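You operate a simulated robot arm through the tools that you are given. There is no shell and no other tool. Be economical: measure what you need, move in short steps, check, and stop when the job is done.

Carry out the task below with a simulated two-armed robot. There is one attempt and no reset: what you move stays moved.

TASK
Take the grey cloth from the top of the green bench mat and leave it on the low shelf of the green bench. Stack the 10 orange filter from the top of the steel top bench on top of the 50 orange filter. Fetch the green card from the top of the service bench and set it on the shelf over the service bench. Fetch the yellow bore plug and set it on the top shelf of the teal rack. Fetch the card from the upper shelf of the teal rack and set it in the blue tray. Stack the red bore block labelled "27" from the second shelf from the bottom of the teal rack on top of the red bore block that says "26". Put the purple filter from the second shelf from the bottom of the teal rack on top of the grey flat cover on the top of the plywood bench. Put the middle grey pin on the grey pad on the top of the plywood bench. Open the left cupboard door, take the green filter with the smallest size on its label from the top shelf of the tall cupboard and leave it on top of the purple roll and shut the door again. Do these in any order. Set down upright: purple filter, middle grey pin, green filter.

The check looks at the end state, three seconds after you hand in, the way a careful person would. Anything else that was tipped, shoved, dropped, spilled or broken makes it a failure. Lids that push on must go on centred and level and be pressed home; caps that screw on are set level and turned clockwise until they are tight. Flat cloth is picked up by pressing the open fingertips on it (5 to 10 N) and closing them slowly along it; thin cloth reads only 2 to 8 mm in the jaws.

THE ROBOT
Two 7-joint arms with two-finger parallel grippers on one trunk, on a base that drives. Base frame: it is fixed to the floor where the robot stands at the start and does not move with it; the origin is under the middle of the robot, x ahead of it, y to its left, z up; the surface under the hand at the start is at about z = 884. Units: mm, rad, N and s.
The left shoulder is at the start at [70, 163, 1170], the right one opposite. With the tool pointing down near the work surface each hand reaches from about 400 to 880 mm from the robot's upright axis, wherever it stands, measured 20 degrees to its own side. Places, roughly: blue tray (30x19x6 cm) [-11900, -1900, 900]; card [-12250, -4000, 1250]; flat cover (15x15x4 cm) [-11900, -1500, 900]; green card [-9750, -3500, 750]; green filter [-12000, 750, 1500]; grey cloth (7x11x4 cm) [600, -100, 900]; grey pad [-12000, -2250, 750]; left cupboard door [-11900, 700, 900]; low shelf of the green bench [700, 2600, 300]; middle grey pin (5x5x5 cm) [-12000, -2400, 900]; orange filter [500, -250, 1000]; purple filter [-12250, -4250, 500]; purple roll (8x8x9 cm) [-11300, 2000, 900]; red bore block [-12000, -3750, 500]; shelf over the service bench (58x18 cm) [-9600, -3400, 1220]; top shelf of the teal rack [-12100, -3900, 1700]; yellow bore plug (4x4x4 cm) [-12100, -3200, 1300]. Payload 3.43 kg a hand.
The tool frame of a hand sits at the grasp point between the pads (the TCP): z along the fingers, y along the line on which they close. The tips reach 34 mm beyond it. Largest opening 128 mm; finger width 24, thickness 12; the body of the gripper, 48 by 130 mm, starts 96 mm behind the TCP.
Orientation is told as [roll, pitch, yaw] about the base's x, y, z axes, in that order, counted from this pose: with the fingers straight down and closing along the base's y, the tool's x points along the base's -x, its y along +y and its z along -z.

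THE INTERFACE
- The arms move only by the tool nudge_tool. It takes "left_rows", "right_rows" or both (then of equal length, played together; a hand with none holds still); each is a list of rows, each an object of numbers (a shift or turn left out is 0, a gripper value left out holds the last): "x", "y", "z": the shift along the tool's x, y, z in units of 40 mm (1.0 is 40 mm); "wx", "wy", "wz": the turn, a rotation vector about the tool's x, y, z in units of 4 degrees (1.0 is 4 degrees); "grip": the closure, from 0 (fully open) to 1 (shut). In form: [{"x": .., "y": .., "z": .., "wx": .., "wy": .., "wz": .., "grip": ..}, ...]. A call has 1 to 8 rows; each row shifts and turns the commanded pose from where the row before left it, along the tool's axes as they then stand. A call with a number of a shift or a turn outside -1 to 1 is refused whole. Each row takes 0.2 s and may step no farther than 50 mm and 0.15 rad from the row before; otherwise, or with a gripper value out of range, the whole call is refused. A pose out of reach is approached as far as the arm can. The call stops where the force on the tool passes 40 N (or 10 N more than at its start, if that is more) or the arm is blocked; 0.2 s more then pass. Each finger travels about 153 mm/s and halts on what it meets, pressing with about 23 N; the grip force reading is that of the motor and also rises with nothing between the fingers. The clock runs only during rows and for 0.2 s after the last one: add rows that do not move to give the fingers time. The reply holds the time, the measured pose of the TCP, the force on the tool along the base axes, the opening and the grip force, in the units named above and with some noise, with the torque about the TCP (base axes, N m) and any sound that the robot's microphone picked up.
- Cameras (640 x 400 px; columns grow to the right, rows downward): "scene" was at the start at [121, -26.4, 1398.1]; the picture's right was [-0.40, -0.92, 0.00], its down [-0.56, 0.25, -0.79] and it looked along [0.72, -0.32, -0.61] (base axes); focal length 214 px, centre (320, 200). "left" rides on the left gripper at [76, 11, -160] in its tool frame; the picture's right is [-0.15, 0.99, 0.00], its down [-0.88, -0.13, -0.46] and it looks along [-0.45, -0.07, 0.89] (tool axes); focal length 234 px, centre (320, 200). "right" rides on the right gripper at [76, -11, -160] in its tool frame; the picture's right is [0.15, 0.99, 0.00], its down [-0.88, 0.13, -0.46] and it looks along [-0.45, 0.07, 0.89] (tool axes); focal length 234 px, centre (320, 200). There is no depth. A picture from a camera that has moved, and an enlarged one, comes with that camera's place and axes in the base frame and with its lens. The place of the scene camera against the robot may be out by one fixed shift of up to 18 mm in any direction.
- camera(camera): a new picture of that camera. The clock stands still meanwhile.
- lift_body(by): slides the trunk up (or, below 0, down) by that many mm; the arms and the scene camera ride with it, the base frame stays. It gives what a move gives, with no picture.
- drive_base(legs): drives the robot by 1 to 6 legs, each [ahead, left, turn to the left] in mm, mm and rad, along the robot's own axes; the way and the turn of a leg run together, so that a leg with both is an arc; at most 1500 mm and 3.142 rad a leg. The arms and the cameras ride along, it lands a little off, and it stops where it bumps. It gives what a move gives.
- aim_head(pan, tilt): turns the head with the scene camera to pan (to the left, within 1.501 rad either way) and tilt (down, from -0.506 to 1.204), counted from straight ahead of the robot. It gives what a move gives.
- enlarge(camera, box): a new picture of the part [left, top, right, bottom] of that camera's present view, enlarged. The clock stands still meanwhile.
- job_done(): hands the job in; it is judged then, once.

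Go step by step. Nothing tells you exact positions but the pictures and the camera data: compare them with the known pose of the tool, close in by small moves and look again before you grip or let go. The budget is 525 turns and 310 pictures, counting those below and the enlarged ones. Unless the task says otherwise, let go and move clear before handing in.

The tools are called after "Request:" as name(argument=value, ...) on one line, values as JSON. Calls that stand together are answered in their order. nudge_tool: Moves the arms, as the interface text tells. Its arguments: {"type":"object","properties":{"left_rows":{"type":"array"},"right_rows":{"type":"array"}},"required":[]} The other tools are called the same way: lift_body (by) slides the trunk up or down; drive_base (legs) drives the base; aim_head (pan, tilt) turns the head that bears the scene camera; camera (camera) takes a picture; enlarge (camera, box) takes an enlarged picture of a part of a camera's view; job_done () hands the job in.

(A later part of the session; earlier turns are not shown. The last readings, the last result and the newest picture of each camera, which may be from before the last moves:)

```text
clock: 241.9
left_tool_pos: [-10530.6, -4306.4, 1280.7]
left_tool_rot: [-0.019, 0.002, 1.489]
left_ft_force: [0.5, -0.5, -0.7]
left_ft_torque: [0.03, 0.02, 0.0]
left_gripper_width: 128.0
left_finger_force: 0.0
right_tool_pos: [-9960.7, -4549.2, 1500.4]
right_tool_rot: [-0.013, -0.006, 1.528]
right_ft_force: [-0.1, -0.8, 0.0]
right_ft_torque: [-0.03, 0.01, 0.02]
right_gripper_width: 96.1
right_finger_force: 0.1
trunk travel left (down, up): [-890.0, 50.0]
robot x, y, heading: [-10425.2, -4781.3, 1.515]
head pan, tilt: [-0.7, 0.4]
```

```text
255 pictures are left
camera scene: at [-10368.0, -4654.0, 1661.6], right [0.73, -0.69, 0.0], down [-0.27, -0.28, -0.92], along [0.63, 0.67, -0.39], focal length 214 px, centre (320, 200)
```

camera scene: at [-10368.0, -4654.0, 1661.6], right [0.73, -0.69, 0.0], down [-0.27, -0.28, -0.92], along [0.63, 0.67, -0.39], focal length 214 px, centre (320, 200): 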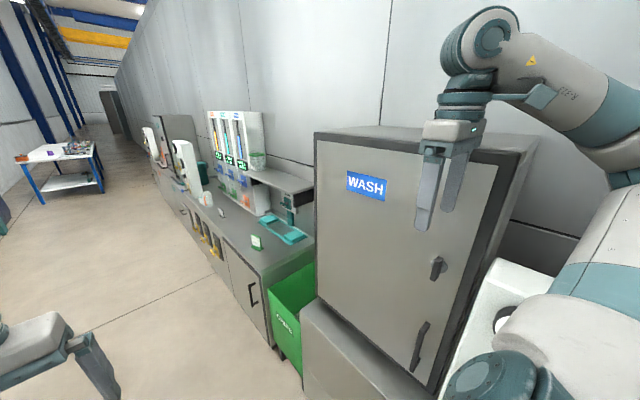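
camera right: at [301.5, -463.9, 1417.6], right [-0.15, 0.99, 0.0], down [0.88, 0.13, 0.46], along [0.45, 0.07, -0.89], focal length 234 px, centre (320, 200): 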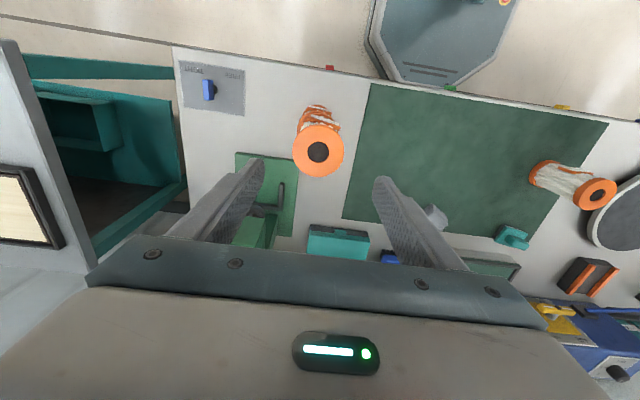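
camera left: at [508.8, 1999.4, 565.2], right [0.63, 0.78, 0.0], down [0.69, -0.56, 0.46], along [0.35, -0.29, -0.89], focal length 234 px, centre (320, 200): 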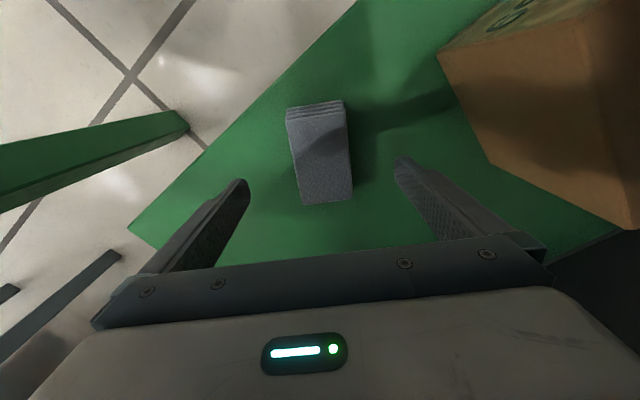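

I see the teal rack at left, the service bench with a small green card and a shelf above it at right. Enlarging the bench.

Request:
enlarge(camera="scene", box=[180, 100, 340, 270])

```text
2.35 times, centred on (260, 185) of scene
camera zoom: at [-10368.0, -4654.0, 1661.6], right [0.73, -0.69, 0.0], down [-0.27, -0.28, -0.92], along [0.63, 0.67, -0.39], focal length 505 px, centre (461, 235)
```

zoom: 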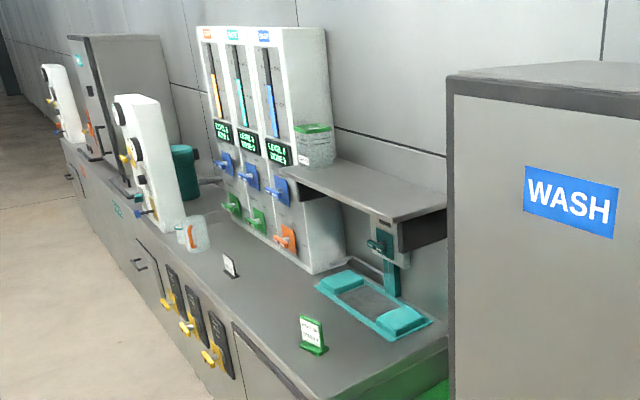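

Request:
drive_base(legs=[[1100, 280, 0], [0, 0, -1.515]])

Request:
lift_body(by=-200)

Request:
aim_head(pan=0.1, tilt=0.5)

Request:
camera(camera="scene")

```text
clock: 243.8
left_tool_pos: [-10548.8, -4191.1, 1284.2]
left_tool_rot: [-0.022, -0.012, 1.462]
left_ft_force: [0.5, -0.1, -0.1]
left_ft_torque: [-0.03, 0.03, -0.03]
left_gripper_width: 128.3
left_finger_force: 0.2
right_tool_pos: [-9986.1, -4456.2, 1509.1]
right_tool_rot: [-0.028, -0.034, 1.496]
right_ft_force: [-0.6, -0.2, -0.5]
right_ft_torque: [-0.03, 0.0, 0.03]
right_gripper_width: 96.1
right_finger_force: 0.0
trunk travel left (down, up): [-890.0, 50.0]
robot x, y, heading: [-10454.1, -4653.8, 1.488]
head pan, tilt: [-0.7, 0.4]
stopped in leg 1: the robot was blocked; the commanded pose is now the measured one
```

```text
clock: 245.9
left_tool_pos: [-10559.6, -4176.5, 1088.2]
left_tool_rot: [-0.037, 0.0, 1.459]
left_ft_force: [0.6, -0.2, -0.2]
left_ft_torque: [-0.03, 0.05, 0.01]
left_gripper_width: 127.9
left_finger_force: 0.0
right_tool_pos: [-10008.2, -4449.0, 1352.9]
right_tool_rot: [-0.157, -0.031, 1.426]
right_ft_force: [-0.8, -0.2, 0.0]
right_ft_torque: [-0.01, 0.01, 0.0]
right_gripper_width: 96.0
right_finger_force: 0.1
trunk travel left (down, up): [-690.0, 250.0]
robot x, y, heading: [-10452.8, -4654.4, 1.481]
head pan, tilt: [-0.7, 0.4]
```

```text
clock: 247.1
left_tool_pos: [-10564.4, -4176.7, 1088.1]
left_tool_rot: [-0.039, 0.001, 1.46]
left_ft_force: [0.9, 0.7, 0.0]
left_ft_torque: [-0.02, 0.0, 0.02]
left_gripper_width: 127.8
left_finger_force: 0.0
right_tool_pos: [-10011.6, -4449.5, 1350.6]
right_tool_rot: [-0.156, -0.027, 1.431]
right_ft_force: [0.5, 0.6, 0.2]
right_ft_torque: [0.0, -0.02, 0.0]
right_gripper_width: 95.9
right_finger_force: 0.1
trunk travel left (down, up): [-690.0, 250.0]
robot x, y, heading: [-10450.8, -4655.2, 1.486]
head pan, tilt: [0.099, 0.499]
```

```text
253 pictures are left
camera scene: at [-10508.8, -4500.5, 1463.7], right [1.0, 0.01, 0.04], down [0.04, -0.48, -0.88], along [0.01, 0.88, -0.48], focal length 214 px, centre (320, 200)
```

scene: 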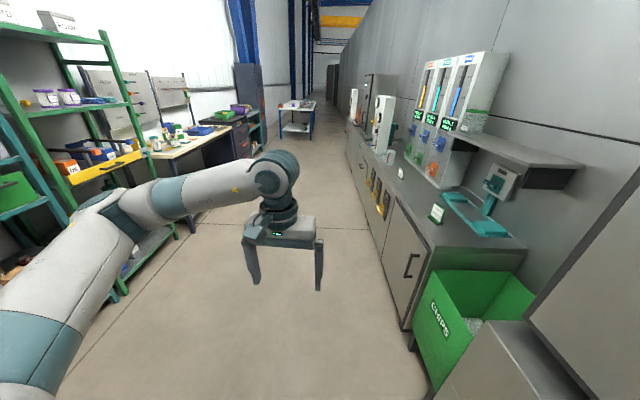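

My right elbow caught on the WASH cabinet. Sliding straight away from it to the left.

Request:
drive_base(legs=[[0, 280, 0]])

Request:
aim_head(pan=-0.8, tilt=0.4)

Request:
camera(camera="scene")

```text
clock: 248.2
left_tool_pos: [-10614.3, -4166.0, 1076.2]
left_tool_rot: [-0.024, 0.002, 1.475]
left_ft_force: [-0.8, 0.6, 0.6]
left_ft_torque: [0.01, -0.01, 0.03]
left_gripper_width: 128.2
left_finger_force: 0.0
right_tool_pos: [-10052.6, -4435.2, 1333.5]
right_tool_rot: [-0.172, -0.013, 1.44]
right_ft_force: [0.7, 0.0, 0.4]
right_ft_torque: [0.01, 0.04, 0.02]
right_gripper_width: 96.1
right_finger_force: 0.1
trunk travel left (down, up): [-690.0, 250.0]
robot x, y, heading: [-10513.1, -4640.3, 1.501]
head pan, tilt: [0.099, 0.499]
stopped in leg 1: the robot was blocked; the commanded pose is now the measured one
```

```text
clock: 249.4
left_tool_pos: [-10612.1, -4166.2, 1078.5]
left_tool_rot: [-0.022, 0.003, 1.474]
left_ft_force: [0.2, 1.1, 0.1]
left_ft_torque: [0.02, 0.0, 0.05]
left_gripper_width: 127.9
left_finger_force: 0.0
right_tool_pos: [-10051.2, -4437.5, 1334.4]
right_tool_rot: [-0.171, -0.012, 1.441]
right_ft_force: [0.3, 0.1, -0.4]
right_ft_torque: [0.01, 0.0, 0.01]
right_gripper_width: 95.9
right_finger_force: 0.1
trunk travel left (down, up): [-690.0, 250.0]
robot x, y, heading: [-10510.5, -4641.2, 1.5]
head pan, tilt: [-0.799, 0.4]
```

```text
252 pictures are left
camera scene: at [-10451.8, -4522.9, 1461.9], right [0.64, -0.77, 0.0], down [-0.29, -0.25, -0.92], along [0.71, 0.59, -0.39], focal length 214 px, centre (320, 200)
```

scene: 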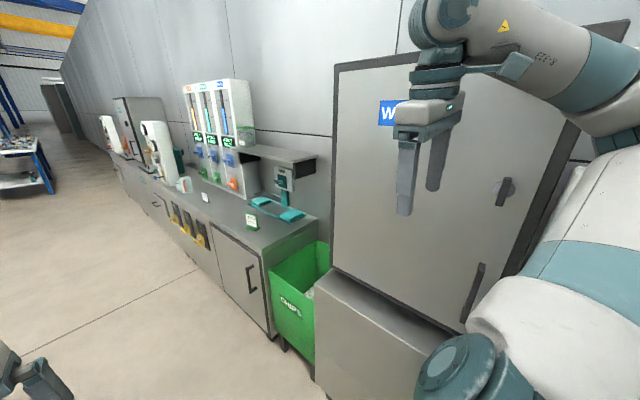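

Request:
aim_head(pan=1.3, tilt=0.7)

Request:
camera(camera="scene")

Request:
aim_head(pan=-1.5, tilt=0.3)

Request:
camera(camera="scene")

```text
clock: 251.4
left_tool_pos: [-10612.8, -4166.9, 1079.8]
left_tool_rot: [-0.023, 0.001, 1.475]
left_ft_force: [0.2, 0.9, -0.8]
left_ft_torque: [0.0, 0.02, 0.02]
left_gripper_width: 128.1
left_finger_force: 0.1
right_tool_pos: [-10051.4, -4437.8, 1334.7]
right_tool_rot: [-0.169, -0.012, 1.443]
right_ft_force: [0.6, -1.8, 0.9]
right_ft_torque: [0.0, -0.02, 0.02]
right_gripper_width: 96.1
right_finger_force: 0.1
trunk travel left (down, up): [-690.0, 250.0]
robot x, y, heading: [-10507.3, -4641.3, 1.497]
head pan, tilt: [1.3, 0.7]
```

```text
251 pictures are left
camera scene: at [-10602.4, -4554.0, 1434.5], right [0.34, 0.94, 0.0], down [0.61, -0.22, -0.76], along [-0.72, 0.26, -0.65], focal length 214 px, centre (320, 200)
```

scene: 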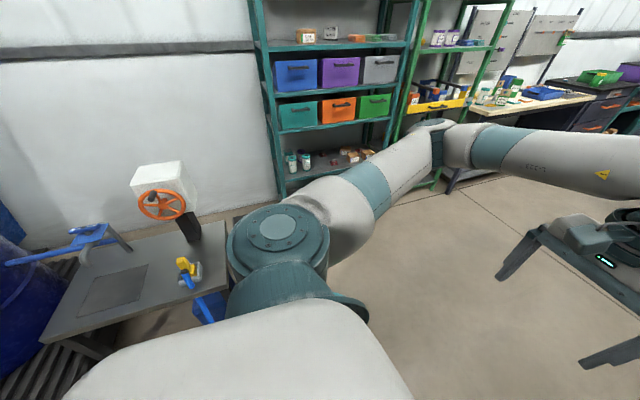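

```text
clock: 253.8
left_tool_pos: [-10613.0, -4165.9, 1078.3]
left_tool_rot: [-0.022, 0.002, 1.473]
left_ft_force: [1.3, -0.3, -0.3]
left_ft_torque: [0.01, 0.0, -0.01]
left_gripper_width: 128.3
left_finger_force: 0.0
right_tool_pos: [-10049.7, -4437.5, 1334.7]
right_tool_rot: [-0.17, -0.013, 1.442]
right_ft_force: [-1.2, -0.8, 0.4]
right_ft_torque: [0.02, 0.0, 0.01]
right_gripper_width: 96.2
right_finger_force: 0.0
trunk travel left (down, up): [-690.0, 250.0]
robot x, y, heading: [-10515.6, -4641.6, 1.501]
head pan, tilt: [-1.499, 0.3]
```

```text
250 pictures are left
camera scene: at [-10429.1, -4582.7, 1471.4], right [0.0, -1.0, 0.0], down [-0.29, 0.0, -0.96], along [0.96, 0.0, -0.29], focal length 214 px, centre (320, 200)
```

scene: 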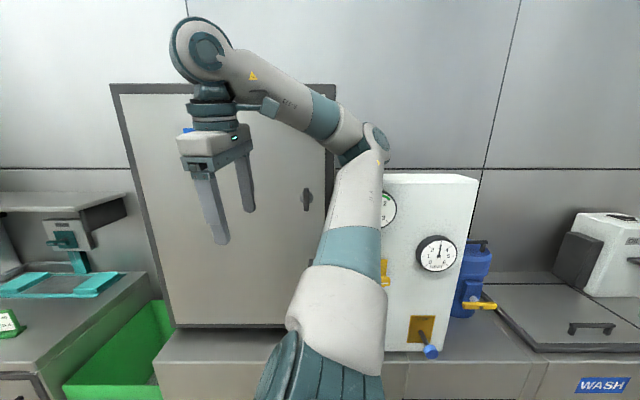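

The right elbow sits beside the WASH cabinet, and a vice table blocks my left side. I'll raise the trunk back, reverse the way I came, then fold the right arm in.

Request:
lift_body(by=240)

Request:
drive_base(legs=[[-250, 0, 0]])

Request:
camera(camera="scene")

```text
clock: 256.3
left_tool_pos: [-10608.9, -4167.0, 1318.2]
left_tool_rot: [-0.018, 0.003, 1.475]
left_ft_force: [-0.6, -0.6, -0.2]
left_ft_torque: [0.0, -0.03, 0.02]
left_gripper_width: 128.0
left_finger_force: 0.0
right_tool_pos: [-10046.0, -4436.8, 1572.0]
right_tool_rot: [-0.168, -0.012, 1.441]
right_ft_force: [0.6, -0.4, 1.0]
right_ft_torque: [0.03, -0.01, 0.01]
right_gripper_width: 95.9
right_finger_force: 0.1
trunk travel left (down, up): [-930.0, 10.0]
robot x, y, heading: [-10513.3, -4638.8, 1.499]
head pan, tilt: [-1.499, 0.3]
```

```text
clock: 258.2
left_tool_pos: [-10630.4, -4420.0, 1318.2]
left_tool_rot: [-0.019, 0.004, 1.482]
left_ft_force: [0.6, -0.5, -0.3]
left_ft_torque: [-0.02, 0.01, -0.05]
left_gripper_width: 128.0
left_finger_force: 0.1
right_tool_pos: [-10064.9, -4685.3, 1571.4]
right_tool_rot: [-0.166, -0.01, 1.449]
right_ft_force: [-0.3, 0.5, 0.1]
right_ft_torque: [-0.06, -0.02, 0.01]
right_gripper_width: 95.9
right_finger_force: 0.0
trunk travel left (down, up): [-930.0, 10.0]
robot x, y, heading: [-10527.5, -4895.1, 1.506]
head pan, tilt: [-1.499, 0.3]
```

```text
249 pictures are left
camera scene: at [-10440.9, -4834.3, 1710.7], right [0.01, -1.0, 0.0], down [-0.3, 0.0, -0.96], along [0.96, 0.01, -0.3], focal length 214 px, centre (320, 200)
```

scene: 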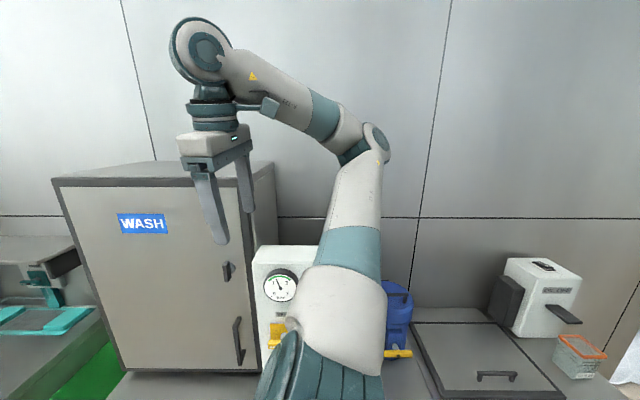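

Request:
nudge_tool(right_rows=[{"x": -0.8, "y": 0.8, "wx": -0.3}, {"x": -0.8, "y": 0.8, "wx": -0.3}, {"x": -0.8, "y": 0.8, "wx": -0.3}, {"x": -0.8, "y": 0.8, "wx": -0.3}, {"x": -0.8, "y": 0.8, "wx": -0.3}, {"x": -0.8, "y": 0.8, "wx": -0.3}, {"x": -0.8, "y": 0.8, "wx": -0.3}, {"x": -0.8, "y": 0.8, "wx": -0.3}])

Request:
camera(camera="scene")

```text
clock: 260.0
left_tool_pos: [-10629.3, -4419.7, 1318.1]
left_tool_rot: [-0.02, 0.003, 1.481]
left_ft_force: [0.4, -0.2, -0.4]
left_ft_torque: [-0.03, 0.0, 0.01]
left_gripper_width: 128.0
left_finger_force: 0.2
right_tool_pos: [-10291.6, -4402.1, 1552.2]
right_tool_rot: [0.003, -0.007, 1.449]
right_ft_force: [-0.6, 0.6, -0.5]
right_ft_torque: [-0.03, 0.01, 0.03]
right_gripper_width: 96.1
right_finger_force: 0.0
trunk travel left (down, up): [-930.0, 10.0]
robot x, y, heading: [-10529.6, -4898.4, 1.508]
head pan, tilt: [-1.499, 0.3]
```

```text
248 pictures are left
camera scene: at [-10442.8, -4833.5, 1710.8], right [0.01, -1.0, 0.0], down [-0.29, 0.0, -0.96], along [0.96, 0.0, -0.29], focal length 214 px, centre (320, 200)
```

scene: 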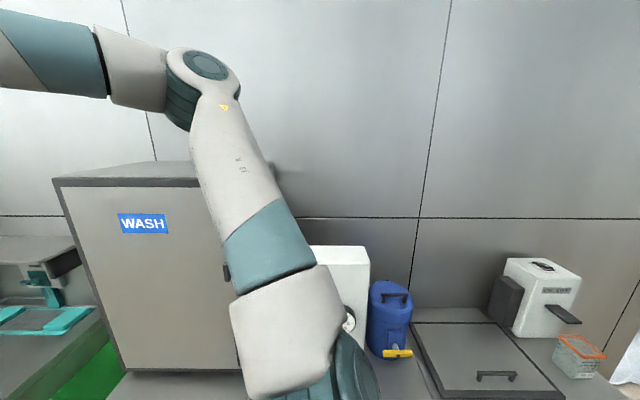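

Request:
drive_base(legs=[[200, -70, 0], [1100, 0, 0]])

Request:
aim_head(pan=-1.2, tilt=0.5)

Request:
camera(camera="scene")

```text
clock: 267.0
left_tool_pos: [-10466.7, -3105.1, 1319.2]
left_tool_rot: [-0.019, 0.0, 1.473]
left_ft_force: [-0.6, -0.3, -0.2]
left_ft_torque: [-0.01, -0.02, 0.02]
left_gripper_width: 128.2
left_finger_force: 0.0
right_tool_pos: [-10127.1, -3090.0, 1553.8]
right_tool_rot: [0.001, -0.012, 1.442]
right_ft_force: [-0.7, -0.1, 0.4]
right_ft_torque: [-0.02, -0.05, 0.03]
right_gripper_width: 95.9
right_finger_force: 0.1
trunk travel left (down, up): [-930.0, 10.0]
robot x, y, heading: [-10369.3, -3581.1, 1.495]
head pan, tilt: [-1.499, 0.3]
```

```text
clock: 267.8
left_tool_pos: [-10467.9, -3102.3, 1319.0]
left_tool_rot: [-0.018, 0.002, 1.475]
left_ft_force: [0.7, -0.2, -0.2]
left_ft_torque: [-0.02, -0.02, 0.0]
left_gripper_width: 128.2
left_finger_force: 0.1
right_tool_pos: [-10127.3, -3089.7, 1553.1]
right_tool_rot: [0.005, -0.011, 1.442]
right_ft_force: [0.7, -0.6, -0.1]
right_ft_torque: [-0.01, 0.01, -0.01]
right_gripper_width: 95.9
right_finger_force: 0.1
trunk travel left (down, up): [-930.0, 10.0]
robot x, y, heading: [-10371.8, -3580.0, 1.5]
head pan, tilt: [-1.201, 0.499]
```

```text
247 pictures are left
camera scene: at [-10288.1, -3492.4, 1692.5], right [0.29, -0.96, 0.0], down [-0.46, -0.14, -0.88], along [0.84, 0.26, -0.48], focal length 214 px, centre (320, 200)
```

scene: 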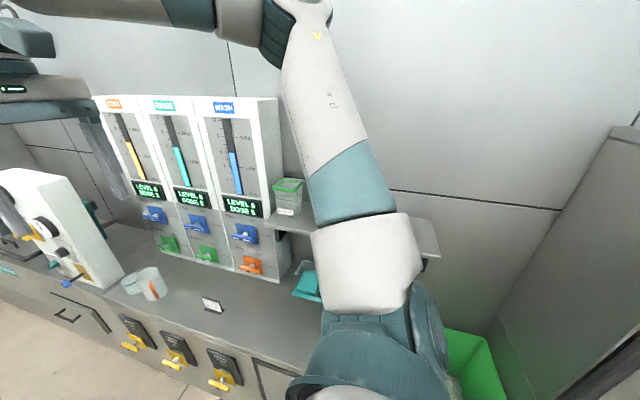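

Request:
drive_base(legs=[[-100, 340, 0], [0, 0, -1.5]])

Request:
aim_head(pan=0.0, tilt=0.6)

Request:
camera(camera="scene")

```text
clock: 273.8
left_tool_pos: [-10262.5, -3525.9, 1319.5]
left_tool_rot: [-0.019, 0.001, -0.031]
left_ft_force: [-0.7, -0.4, -0.3]
left_ft_torque: [0.01, 0.01, 0.02]
left_gripper_width: 128.0
left_finger_force: 0.0
right_tool_pos: [-10226.4, -3863.1, 1554.3]
right_tool_rot: [0.002, -0.013, -0.063]
right_ft_force: [0.3, 0.6, 0.1]
right_ft_torque: [0.0, 0.03, 0.02]
right_gripper_width: 95.8
right_finger_force: 0.1
trunk travel left (down, up): [-930.0, 10.0]
robot x, y, heading: [-10730.2, -3654.8, -0.004]
head pan, tilt: [-1.201, 0.499]
```

```text
clock: 275.2
left_tool_pos: [-10262.6, -3526.1, 1318.9]
left_tool_rot: [-0.019, 0.001, -0.031]
left_ft_force: [-1.0, 1.0, 0.2]
left_ft_torque: [-0.01, -0.03, 0.0]
left_gripper_width: 127.9
left_finger_force: 0.1
right_tool_pos: [-10227.1, -3863.2, 1552.6]
right_tool_rot: [0.002, -0.011, -0.064]
right_ft_force: [0.7, 0.4, 0.6]
right_ft_torque: [0.02, -0.02, -0.01]
right_gripper_width: 95.7
right_finger_force: 0.0
trunk travel left (down, up): [-930.0, 10.0]
robot x, y, heading: [-10730.7, -3651.2, -0.007]
head pan, tilt: [0.0, 0.6]
```

```text
246 pictures are left
camera scene: at [-10600.6, -3645.9, 1683.4], right [-0.01, -1.0, 0.0], down [-0.57, 0.0, -0.82], along [0.82, -0.01, -0.57], focal length 214 px, centre (320, 200)
```

scene: 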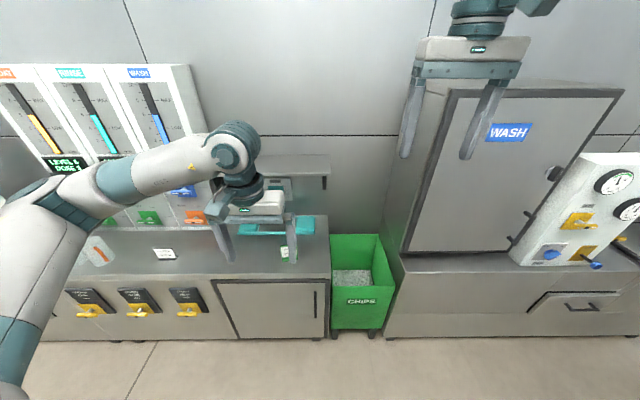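

Request:
lift_body(by=-250)

Request:
drive_base(legs=[[230, 0, 0]])

Request:
camera(camera="left")

Request:
camera(camera="scene")

```text
clock: 277.8
left_tool_pos: [-10262.9, -3524.6, 1069.0]
left_tool_rot: [-0.019, 0.002, -0.03]
left_ft_force: [-0.7, 0.3, 0.7]
left_ft_torque: [-0.01, 0.0, -0.01]
left_gripper_width: 128.0
left_finger_force: 0.1
right_tool_pos: [-10227.3, -3864.2, 1303.1]
right_tool_rot: [0.001, -0.013, -0.065]
right_ft_force: [0.1, -1.3, -0.2]
right_ft_torque: [-0.02, 0.01, 0.01]
right_gripper_width: 96.0
right_finger_force: 0.1
trunk travel left (down, up): [-680.0, 260.0]
robot x, y, heading: [-10729.8, -3652.4, -0.01]
head pan, tilt: [0.0, 0.6]
```

```text
clock: 279.6
left_tool_pos: [-10027.6, -3527.2, 1069.2]
left_tool_rot: [-0.018, 0.001, -0.031]
left_ft_force: [0.1, 0.0, 0.2]
left_ft_torque: [0.0, 0.0, -0.01]
left_gripper_width: 128.2
left_finger_force: 0.1
right_tool_pos: [-9991.5, -3867.0, 1303.6]
right_tool_rot: [0.004, -0.013, -0.064]
right_ft_force: [0.4, 0.0, 0.2]
right_ft_torque: [-0.01, 0.01, -0.02]
right_gripper_width: 96.3
right_finger_force: 0.0
trunk travel left (down, up): [-680.0, 260.0]
robot x, y, heading: [-10494.7, -3654.3, -0.009]
head pan, tilt: [0.0, 0.6]
```

```text
245 pictures are left
camera left: at [-10103.2, -3510.6, 1228.5], right [0.18, 0.98, -0.02], down [0.88, -0.15, 0.46], along [0.45, -0.1, -0.89], focal length 234 px, centre (320, 200)
```

left: 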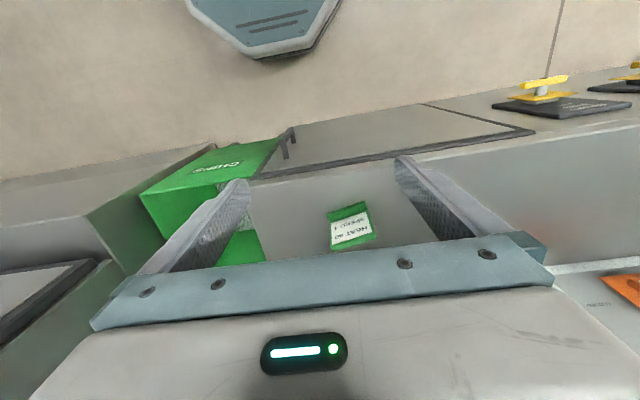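

```text
244 pictures are left
camera scene: at [-10365.3, -3647.6, 1433.5], right [-0.01, -1.0, 0.0], down [-0.56, 0.0, -0.83], along [0.83, -0.01, -0.56], focal length 214 px, centre (320, 200)
```

scene: 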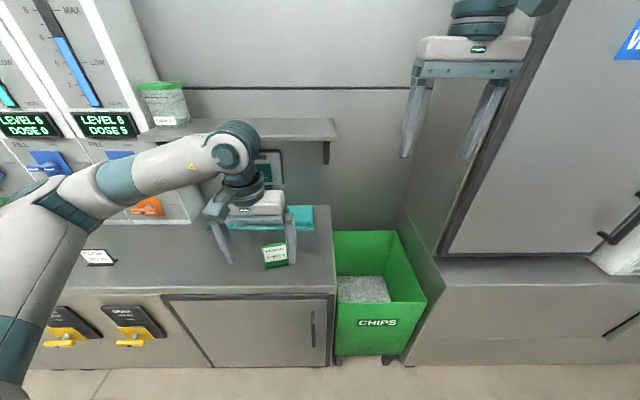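

Request:
nudge_tool(left_rows=[{"x": -1}, {"x": -1}, {"x": -1, "y": 0.5}, {"z": 1}, {"z": 0.7}])

Request:
camera(camera="left")

Request:
enlarge(camera="scene", box=[200, 100, 360, 290])

```text
clock: 280.8
left_tool_pos: [-9903.4, -3512.3, 999.8]
left_tool_rot: [-0.018, 0.001, -0.03]
left_ft_force: [0.0, 0.3, 0.6]
left_ft_torque: [0.0, 0.0, 0.0]
left_gripper_width: 127.9
left_finger_force: 0.2
right_tool_pos: [-9990.4, -3865.1, 1302.0]
right_tool_rot: [0.001, -0.014, -0.064]
right_ft_force: [0.7, 0.4, 0.9]
right_ft_torque: [0.02, 0.0, 0.02]
right_gripper_width: 96.0
right_finger_force: 0.1
trunk travel left (down, up): [-680.0, 260.0]
robot x, y, heading: [-10494.1, -3651.9, -0.01]
head pan, tilt: [0.0, 0.6]
```

```text
243 pictures are left
camera left: at [-9978.7, -3496.4, 1159.5], right [0.18, 0.98, -0.02], down [0.88, -0.15, 0.46], along [0.45, -0.1, -0.89], focal length 234 px, centre (320, 200)
```

left: 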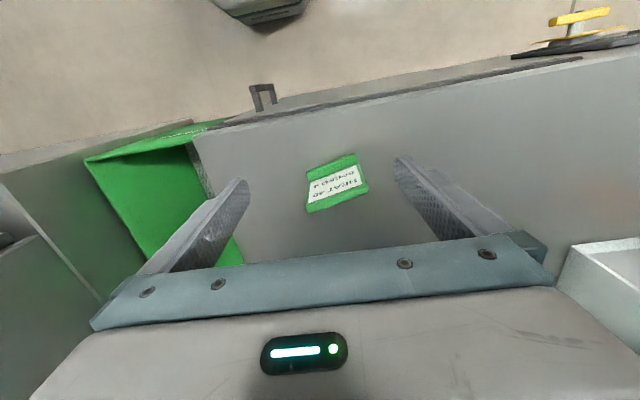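

```text
2.11 times, centred on (280, 195) of scene
camera zoom: at [-10364.2, -3647.5, 1433.4], right [-0.01, -1.0, 0.0], down [-0.57, 0.0, -0.82], along [0.82, -0.01, -0.57], focal length 452 px, centre (404, 210)
```

zoom: 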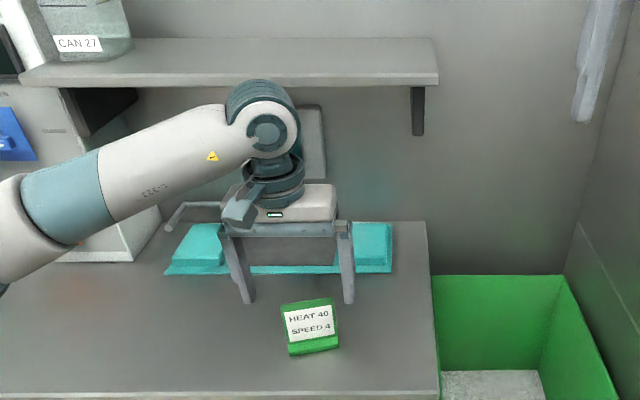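

Request:
nudge_tool(left_rows=[{"x": -0.63, "y": 0.12}, {"x": -0.62, "y": 0.12}, {"wz": -0.85}, {"wz": -0.85}, {"wz": -0.85}, {"wz": -0.75}, {"z": 0.9}, {"z": 0.9}])

Request:
camera(camera="left")

Request:
enlarge(camera="scene", box=[200, 100, 360, 290])

```text
clock: 282.6
left_tool_pos: [-9857.4, -3505.0, 927.7]
left_tool_rot: [-0.019, 0.005, 0.198]
left_ft_force: [0.4, 0.1, 0.1]
left_ft_torque: [0.03, 0.0, 0.02]
left_gripper_width: 128.1
left_finger_force: 0.1
right_tool_pos: [-9991.2, -3865.9, 1303.0]
right_tool_rot: [0.001, -0.012, -0.065]
right_ft_force: [-0.4, -0.3, -1.0]
right_ft_torque: [-0.03, 0.0, 0.01]
right_gripper_width: 96.2
right_finger_force: 0.2
trunk travel left (down, up): [-680.0, 260.0]
robot x, y, heading: [-10497.3, -3656.2, -0.007]
head pan, tilt: [0.0, 0.6]
```

```text
241 pictures are left
camera left: at [-9933.6, -3505.5, 1086.7], right [-0.05, 1.0, -0.02], down [0.89, 0.06, 0.45], along [0.45, 0.01, -0.89], focal length 234 px, centre (320, 200)
```

left: 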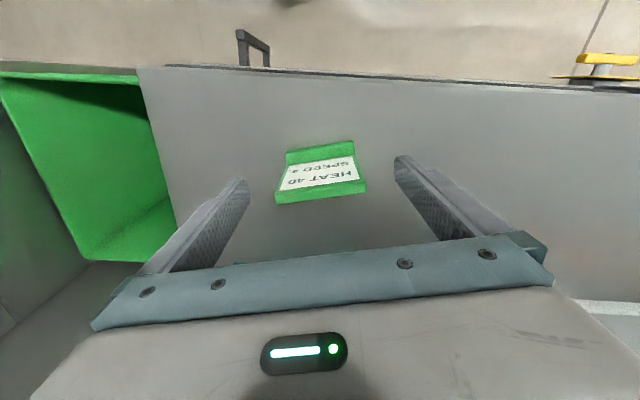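

```text
2.11 times, centred on (280, 195) of scene
camera zoom: at [-10364.3, -3647.2, 1433.4], right [-0.01, -1.0, 0.0], down [-0.57, 0.0, -0.82], along [0.82, -0.01, -0.57], focal length 452 px, centre (404, 210)
```

zoom: 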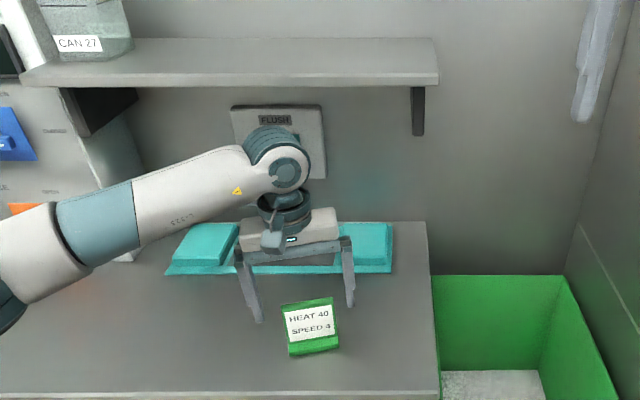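

Request:
nudge_tool(left_rows=[{"x": -0.1, "wz": -0.6}, {"wz": -0.6}, {"z": 0.5}, {"z": 0.5}, {}])

Request:
camera(camera="left")

```text
clock: 283.8
left_tool_pos: [-9853.6, -3506.3, 889.4]
left_tool_rot: [-0.019, 0.007, 0.283]
left_ft_force: [1.3, -1.2, -0.3]
left_ft_torque: [0.02, -0.01, 0.02]
left_gripper_width: 128.0
left_finger_force: 0.1
right_tool_pos: [-9992.3, -3864.5, 1303.8]
right_tool_rot: [0.002, -0.012, -0.065]
right_ft_force: [-0.1, -0.4, 0.1]
right_ft_torque: [0.03, -0.02, -0.01]
right_gripper_width: 96.0
right_finger_force: 0.1
trunk travel left (down, up): [-680.0, 260.0]
robot x, y, heading: [-10493.1, -3657.3, -0.01]
head pan, tilt: [0.0, 0.6]
```

```text
239 pictures are left
camera left: at [-9930.0, -3513.2, 1048.4], right [-0.14, 0.99, -0.02], down [0.88, 0.13, 0.45], along [0.45, 0.05, -0.89], focal length 234 px, centre (320, 200)
```

left: 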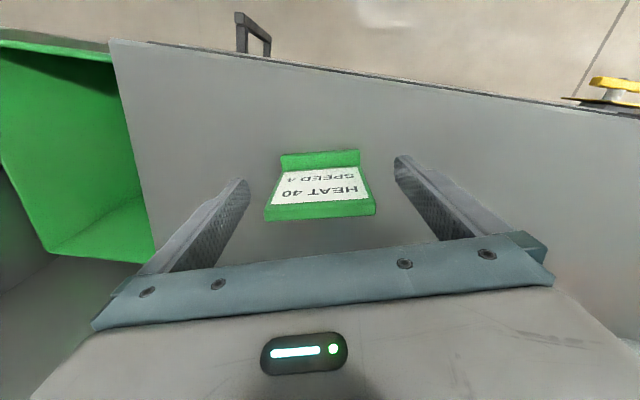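

Request:
nudge_tool(left_rows=[{"wz": 0.8}, {"z": 0.2}, {"grip": 0.25}, {"grip": 0.35}, {"grip": 0.45}, {"grip": 0.55}, {}])

Request:
camera(camera="left")

```text
clock: 285.4
left_tool_pos: [-9854.1, -3507.3, 879.3]
left_tool_rot: [-0.017, 0.007, 0.226]
left_ft_force: [-0.5, -0.4, 0.0]
left_ft_torque: [0.05, -0.03, 0.0]
left_gripper_width: 83.8
left_finger_force: 23.8
right_tool_pos: [-9990.8, -3865.4, 1303.0]
right_tool_rot: [0.004, -0.014, -0.065]
right_ft_force: [0.2, 0.3, 0.5]
right_ft_torque: [-0.01, 0.04, 0.0]
right_gripper_width: 96.0
right_finger_force: 0.1
trunk travel left (down, up): [-680.0, 260.0]
robot x, y, heading: [-10495.0, -3651.4, -0.01]
head pan, tilt: [0.0, 0.6]
```

```text
238 pictures are left
camera left: at [-9930.2, -3509.8, 1040.0], right [-0.08, 1.0, -0.02], down [0.89, 0.08, 0.45], along [0.45, 0.02, -0.89], focal length 234 px, centre (320, 200)
```

left: 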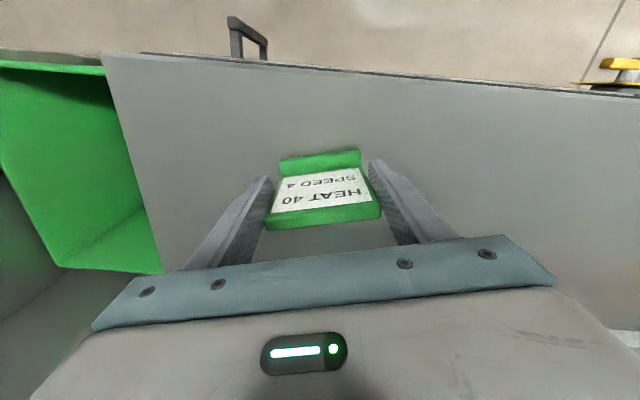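

Request:
nudge_tool(left_rows=[{"z": -0.5}, {"x": 0.5, "z": -1}, {"x": 0.5, "z": -1}, {"z": -1}, {"z": -1}, {"z": -1}, {"z": -1}, {"z": -1}])

Request:
nudge_tool(left_rows=[{"z": -1}, {"z": -1}, {"z": -1}, {"z": -0.6}, {}])

Request:
camera(camera="scene")

Request:
camera(camera="left")

```text
clock: 287.2
left_tool_pos: [-9893.5, -3507.8, 1179.0]
left_tool_rot: [-0.017, 0.005, 0.227]
left_ft_force: [-0.8, 0.4, -0.9]
left_ft_torque: [0.0, 0.02, -0.02]
left_gripper_width: 83.7
left_finger_force: 23.0
right_tool_pos: [-9993.1, -3865.5, 1303.9]
right_tool_rot: [0.002, -0.015, -0.065]
right_ft_force: [0.2, 0.1, 0.6]
right_ft_torque: [-0.03, 0.0, 0.03]
right_gripper_width: 95.9
right_finger_force: 0.1
trunk travel left (down, up): [-680.0, 260.0]
robot x, y, heading: [-10496.2, -3656.3, -0.003]
head pan, tilt: [0.0, 0.6]
```

```text
clock: 288.4
left_tool_pos: [-9890.7, -3505.0, 1325.1]
left_tool_rot: [-0.019, 0.008, 0.227]
left_ft_force: [0.6, -0.2, -1.2]
left_ft_torque: [0.01, 0.04, -0.02]
left_gripper_width: 83.6
left_finger_force: 23.5
right_tool_pos: [-9991.4, -3864.7, 1303.8]
right_tool_rot: [0.002, -0.012, -0.064]
right_ft_force: [0.9, -0.8, 0.1]
right_ft_torque: [0.01, 0.03, 0.02]
right_gripper_width: 96.2
right_finger_force: 0.1
trunk travel left (down, up): [-680.0, 260.0]
robot x, y, heading: [-10491.9, -3653.2, -0.011]
head pan, tilt: [0.0, 0.6]
```

```text
237 pictures are left
camera scene: at [-10364.1, -3647.2, 1433.3], right [-0.01, -1.0, 0.0], down [-0.57, 0.0, -0.82], along [0.82, -0.01, -0.57], focal length 214 px, centre (320, 200)
```

scene: 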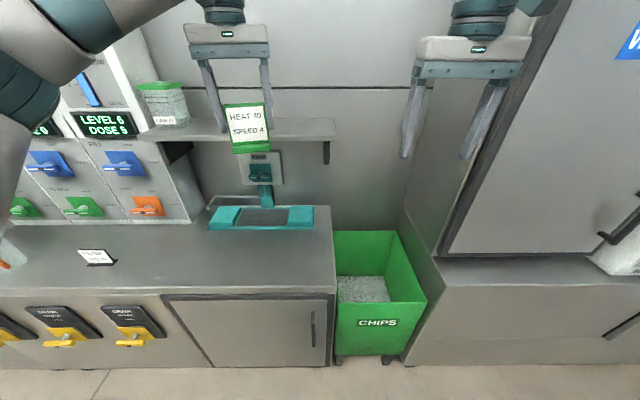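

```text
236 pictures are left
camera left: at [-9967.8, -3508.3, 1483.7], right [-0.08, 1.0, -0.02], down [0.89, 0.08, 0.45], along [0.45, 0.02, -0.89], focal length 234 px, centre (320, 200)
```

left: 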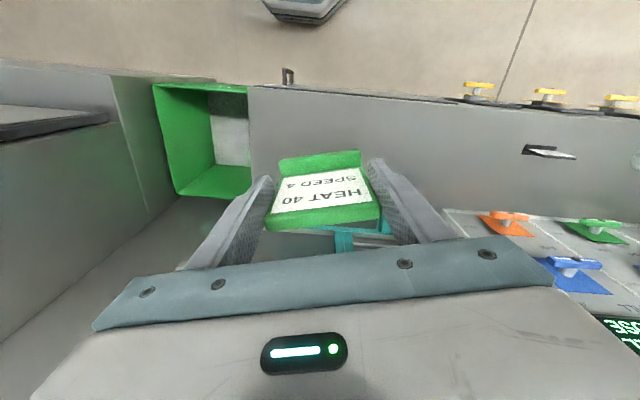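

Request:
drive_base(legs=[[150, 0, 0]])

Request:
nudge_tool(left_rows=[{"x": -0.98, "y": -0.22}, {"x": -0.98, "y": -0.22}, {"x": -0.98, "y": -0.22}, {}])

Request:
camera(camera="scene")

Request:
camera(camera="left")

```text
clock: 289.8
left_tool_pos: [-9741.8, -3509.2, 1325.9]
left_tool_rot: [-0.02, 0.004, 0.222]
left_ft_force: [-1.1, -0.1, -0.9]
left_ft_torque: [0.0, -0.03, 0.03]
left_gripper_width: 83.8
left_finger_force: 23.2
right_tool_pos: [-9842.4, -3868.9, 1304.6]
right_tool_rot: [0.005, -0.016, -0.068]
right_ft_force: [0.8, 0.9, -0.1]
right_ft_torque: [0.0, -0.06, -0.02]
right_gripper_width: 96.0
right_finger_force: 0.1
trunk travel left (down, up): [-680.0, 260.0]
robot x, y, heading: [-10344.1, -3654.3, -0.01]
head pan, tilt: [0.0, 0.6]
```

```text
clock: 290.8
left_tool_pos: [-9619.8, -3510.2, 1326.7]
left_tool_rot: [-0.018, 0.005, 0.222]
left_ft_force: [0.8, -0.2, -1.5]
left_ft_torque: [-0.02, -0.02, 0.03]
left_gripper_width: 83.7
left_finger_force: 22.4
right_tool_pos: [-9841.7, -3868.7, 1303.5]
right_tool_rot: [0.002, -0.014, -0.067]
right_ft_force: [0.1, 0.0, 0.1]
right_ft_torque: [-0.04, 0.01, 0.01]
right_gripper_width: 95.8
right_finger_force: 0.1
trunk travel left (down, up): [-680.0, 260.0]
robot x, y, heading: [-10341.8, -3655.4, -0.012]
head pan, tilt: [0.0, 0.6]
```

```text
235 pictures are left
camera scene: at [-10213.1, -3648.8, 1433.5], right [-0.01, -1.0, 0.0], down [-0.56, 0.01, -0.83], along [0.83, -0.01, -0.56], focal length 214 px, centre (320, 200)
```

scene: 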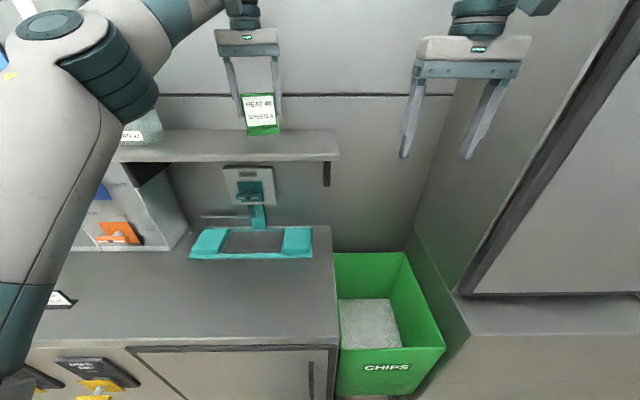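

```text
234 pictures are left
camera left: at [-9696.2, -3511.9, 1485.9], right [-0.08, 1.0, -0.02], down [0.89, 0.08, 0.45], along [0.45, 0.02, -0.89], focal length 234 px, centre (320, 200)
```

left: 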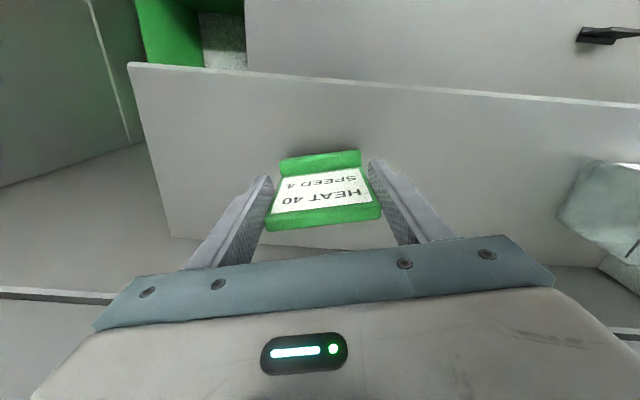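

Request:
nudge_tool(left_rows=[{"x": -0.4, "y": -0.08}, {"z": 0.6}, {"z": 0.6}, {"z": 0.1}, {"z": 0.1}, {"z": 0.1}, {}])

Request:
camera(camera="left")

Request:
enlarge(camera="scene", box=[200, 60, 350, 180])

```text
clock: 292.1
left_tool_pos: [-9605.7, -3509.7, 1274.0]
left_tool_rot: [-0.024, -0.004, 0.223]
left_ft_force: [-3.0, 0.0, 18.6]
left_ft_torque: [0.75, 0.52, 0.12]
left_gripper_width: 84.0
left_finger_force: 22.9
right_tool_pos: [-9842.7, -3870.2, 1303.9]
right_tool_rot: [0.003, -0.015, -0.067]
right_ft_force: [0.2, 0.0, 0.2]
right_ft_torque: [-0.02, 0.0, -0.02]
right_gripper_width: 95.8
right_finger_force: 0.1
trunk travel left (down, up): [-680.0, 260.0]
robot x, y, heading: [-10340.6, -3658.4, -0.012]
head pan, tilt: [0.0, 0.6]
stopped in row 6 (left hand): the force on the tool passed its limit at 44 N (the readings are from after the stop); the commanded pose is now the measured one
```

```text
233 pictures are left
camera left: at [-9683.4, -3511.8, 1432.3], right [-0.08, 1.0, -0.02], down [0.88, 0.08, 0.46], along [0.46, 0.02, -0.89], focal length 234 px, centre (320, 200)
```

left: 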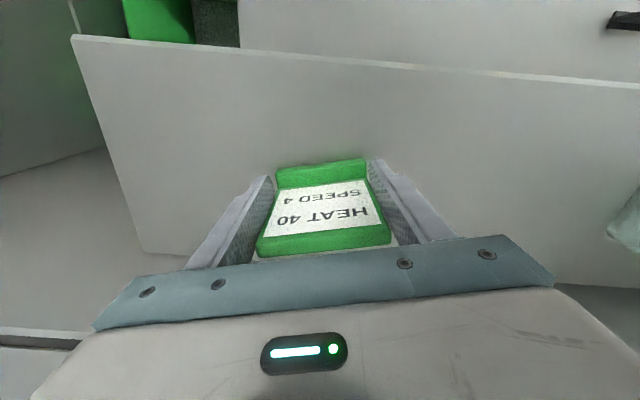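

```text
3.33 times, centred on (275, 120) of scene
camera zoom: at [-10214.8, -3649.9, 1433.5], right [-0.01, -1.0, 0.0], down [-0.56, 0.01, -0.83], along [0.83, -0.01, -0.56], focal length 715 px, centre (470, 467)
```

zoom: 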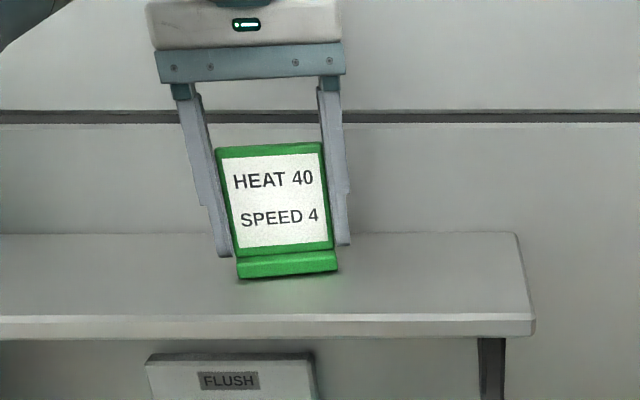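

Request:
nudge_tool(left_rows=[{"grip": 0.32}, {"grip": 0.28}, {"grip": 0.2}, {"grip": 0.1}, {"z": -0.5}, {"z": -1}, {"z": -1}, {}])

Request:
enlarge(camera="scene", box=[200, 60, 350, 180])

```text
clock: 293.9
left_tool_pos: [-9620.1, -3507.3, 1365.4]
left_tool_rot: [-0.025, -0.001, 0.225]
left_ft_force: [0.4, 0.2, -0.2]
left_ft_torque: [-0.01, 0.0, 0.01]
left_gripper_width: 115.4
left_finger_force: 0.3
left hand out of reach, approached as far as the arm can: row 7
right_tool_pos: [-9838.9, -3865.0, 1303.1]
right_tool_rot: [-0.001, -0.012, -0.067]
right_ft_force: [-1.0, 1.1, -0.5]
right_ft_torque: [-0.03, 0.02, -0.03]
right_gripper_width: 95.9
right_finger_force: 0.0
trunk travel left (down, up): [-680.0, 260.0]
robot x, y, heading: [-10341.0, -3655.7, -0.015]
head pan, tilt: [0.0, 0.6]
```

```text
3.33 times, centred on (275, 120) of scene
camera zoom: at [-10211.4, -3646.3, 1433.3], right [-0.01, -1.0, 0.0], down [-0.57, 0.0, -0.82], along [0.82, -0.01, -0.57], focal length 715 px, centre (470, 467)
```

zoom: 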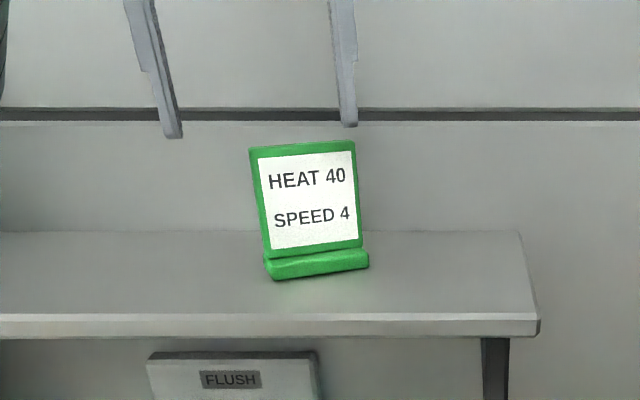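

The green card stands on the shelf. Backing off, retracting the left arm and turning to the teal rack.

Request:
drive_base(legs=[[-460, 0, 0]])

Request:
nudge_tool(left_rows=[{"x": 1, "wz": 0.4}, {"x": 1, "wz": 0.4}, {"x": 1, "wz": 0.4}, {"x": 1, "wz": 0.4}, {"x": 1, "wz": 0.4}, {"x": 1, "wz": 0.4}, {"x": 0.5, "wz": 0.4}, {"wz": 0.4, "grip": 0}])

Request:
drive_base(legs=[[0, 0, 1.57], [0, 0, 1.57]])

Request:
aim_head(pan=0, tilt=0.3)

Request:
camera(camera="scene")

```text
clock: 296.7
left_tool_pos: [-10085.8, -3510.2, 1365.6]
left_tool_rot: [-0.024, 0.002, 0.214]
left_ft_force: [0.6, -0.1, -0.4]
left_ft_torque: [0.0, 0.02, -0.01]
left_gripper_width: 115.4
left_finger_force: 0.0
right_tool_pos: [-10307.7, -3866.6, 1302.3]
right_tool_rot: [0.004, -0.012, -0.077]
right_ft_force: [0.1, -0.4, -0.1]
right_ft_torque: [0.02, 0.03, -0.02]
right_gripper_width: 95.9
right_finger_force: 0.1
trunk travel left (down, up): [-680.0, 260.0]
robot x, y, heading: [-10807.3, -3651.8, -0.023]
head pan, tilt: [0.0, 0.6]
```

```text
clock: 298.5
left_tool_pos: [-10342.1, -3547.3, 1364.9]
left_tool_rot: [-0.022, -0.005, -0.01]
left_ft_force: [-0.7, 0.4, 0.6]
left_ft_torque: [0.01, -0.01, 0.01]
left_gripper_width: 128.1
left_finger_force: 0.2
right_tool_pos: [-10309.1, -3866.6, 1302.6]
right_tool_rot: [0.003, -0.013, -0.078]
right_ft_force: [-0.5, 0.5, -0.4]
right_ft_torque: [0.01, 0.0, -0.02]
right_gripper_width: 96.2
right_finger_force: 0.1
trunk travel left (down, up): [-680.0, 260.0]
robot x, y, heading: [-10809.4, -3647.7, -0.022]
head pan, tilt: [0.0, 0.6]
```

```text
clock: 306.6
left_tool_pos: [-11272.4, -3759.9, 1365.9]
left_tool_rot: [-0.021, -0.004, -3.127]
left_ft_force: [0.0, 0.0, -0.2]
left_ft_torque: [0.0, -0.03, -0.01]
left_gripper_width: 128.0
left_finger_force: 0.1
right_tool_pos: [-11315.0, -3442.2, 1302.2]
right_tool_rot: [0.003, -0.012, 3.087]
right_ft_force: [-0.1, 0.9, 0.3]
right_ft_torque: [0.02, 0.02, -0.02]
right_gripper_width: 96.0
right_finger_force: 0.1
trunk travel left (down, up): [-680.0, 260.0]
robot x, y, heading: [-10810.4, -3647.8, -3.143]
head pan, tilt: [0.0, 0.6]
```

```text
clock: 307.4
left_tool_pos: [-11272.5, -3759.0, 1366.2]
left_tool_rot: [-0.02, -0.005, -3.128]
left_ft_force: [0.9, -0.7, -0.8]
left_ft_torque: [-0.01, 0.0, -0.03]
left_gripper_width: 128.0
left_finger_force: 0.1
right_tool_pos: [-11315.7, -3442.4, 1303.4]
right_tool_rot: [0.002, -0.013, 3.088]
right_ft_force: [0.4, -0.2, 0.6]
right_ft_torque: [0.01, 0.02, 0.02]
right_gripper_width: 95.9
right_finger_force: 0.1
trunk travel left (down, up): [-680.0, 260.0]
robot x, y, heading: [-10808.6, -3651.3, -3.137]
head pan, tilt: [0.0, 0.3]
```

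```text
230 pictures are left
camera scene: at [-10961.2, -3640.3, 1460.8], right [0.0, 1.0, 0.0], down [0.3, 0.0, -0.95], along [-0.95, 0.0, -0.3], focal length 214 px, centre (320, 200)
```

scene: 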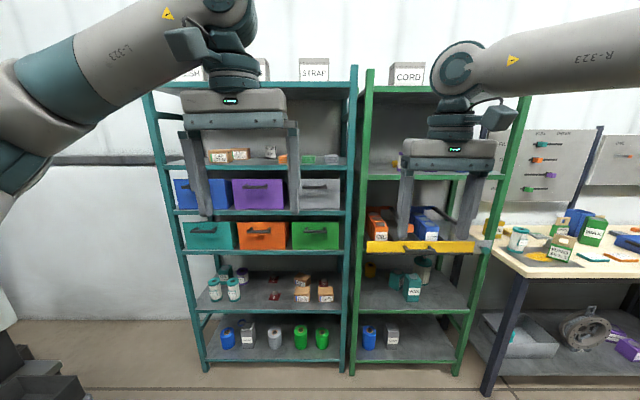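

Request:
nudge_tool(left_rows=[{"y": 1}, {"y": 1}, {"y": 1}, {"y": 1}, {"y": 1}, {"y": 1}, {"y": 1}], right_rows=[{"y": -1}, {"y": -1}, {"y": -1}, {"y": -1}, {"y": -1}, {"y": -1}, {"y": -1}])

Request:
camera(camera="scene")

```text
clock: 309.0
left_tool_pos: [-11264.8, -4039.4, 1359.5]
left_tool_rot: [-0.022, -0.006, -3.128]
left_ft_force: [0.0, -0.1, 0.1]
left_ft_torque: [0.03, 0.0, 0.02]
left_gripper_width: 127.9
left_finger_force: 0.1
right_tool_pos: [-11298.9, -3161.9, 1301.4]
right_tool_rot: [0.003, -0.013, 3.087]
right_ft_force: [-0.1, 0.6, 0.0]
right_ft_torque: [-0.03, 0.0, -0.03]
right_gripper_width: 96.0
right_finger_force: 0.0
trunk travel left (down, up): [-680.0, 260.0]
robot x, y, heading: [-10805.5, -3649.1, -3.142]
head pan, tilt: [0.0, 0.3]
```

```text
229 pictures are left
camera scene: at [-10959.4, -3640.4, 1461.1], right [0.0, 1.0, 0.0], down [0.29, 0.0, -0.96], along [-0.96, 0.0, -0.29], focal length 214 px, centre (320, 200)
```

scene: 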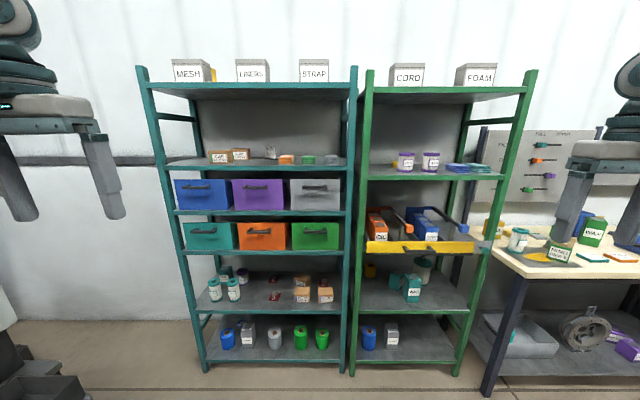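

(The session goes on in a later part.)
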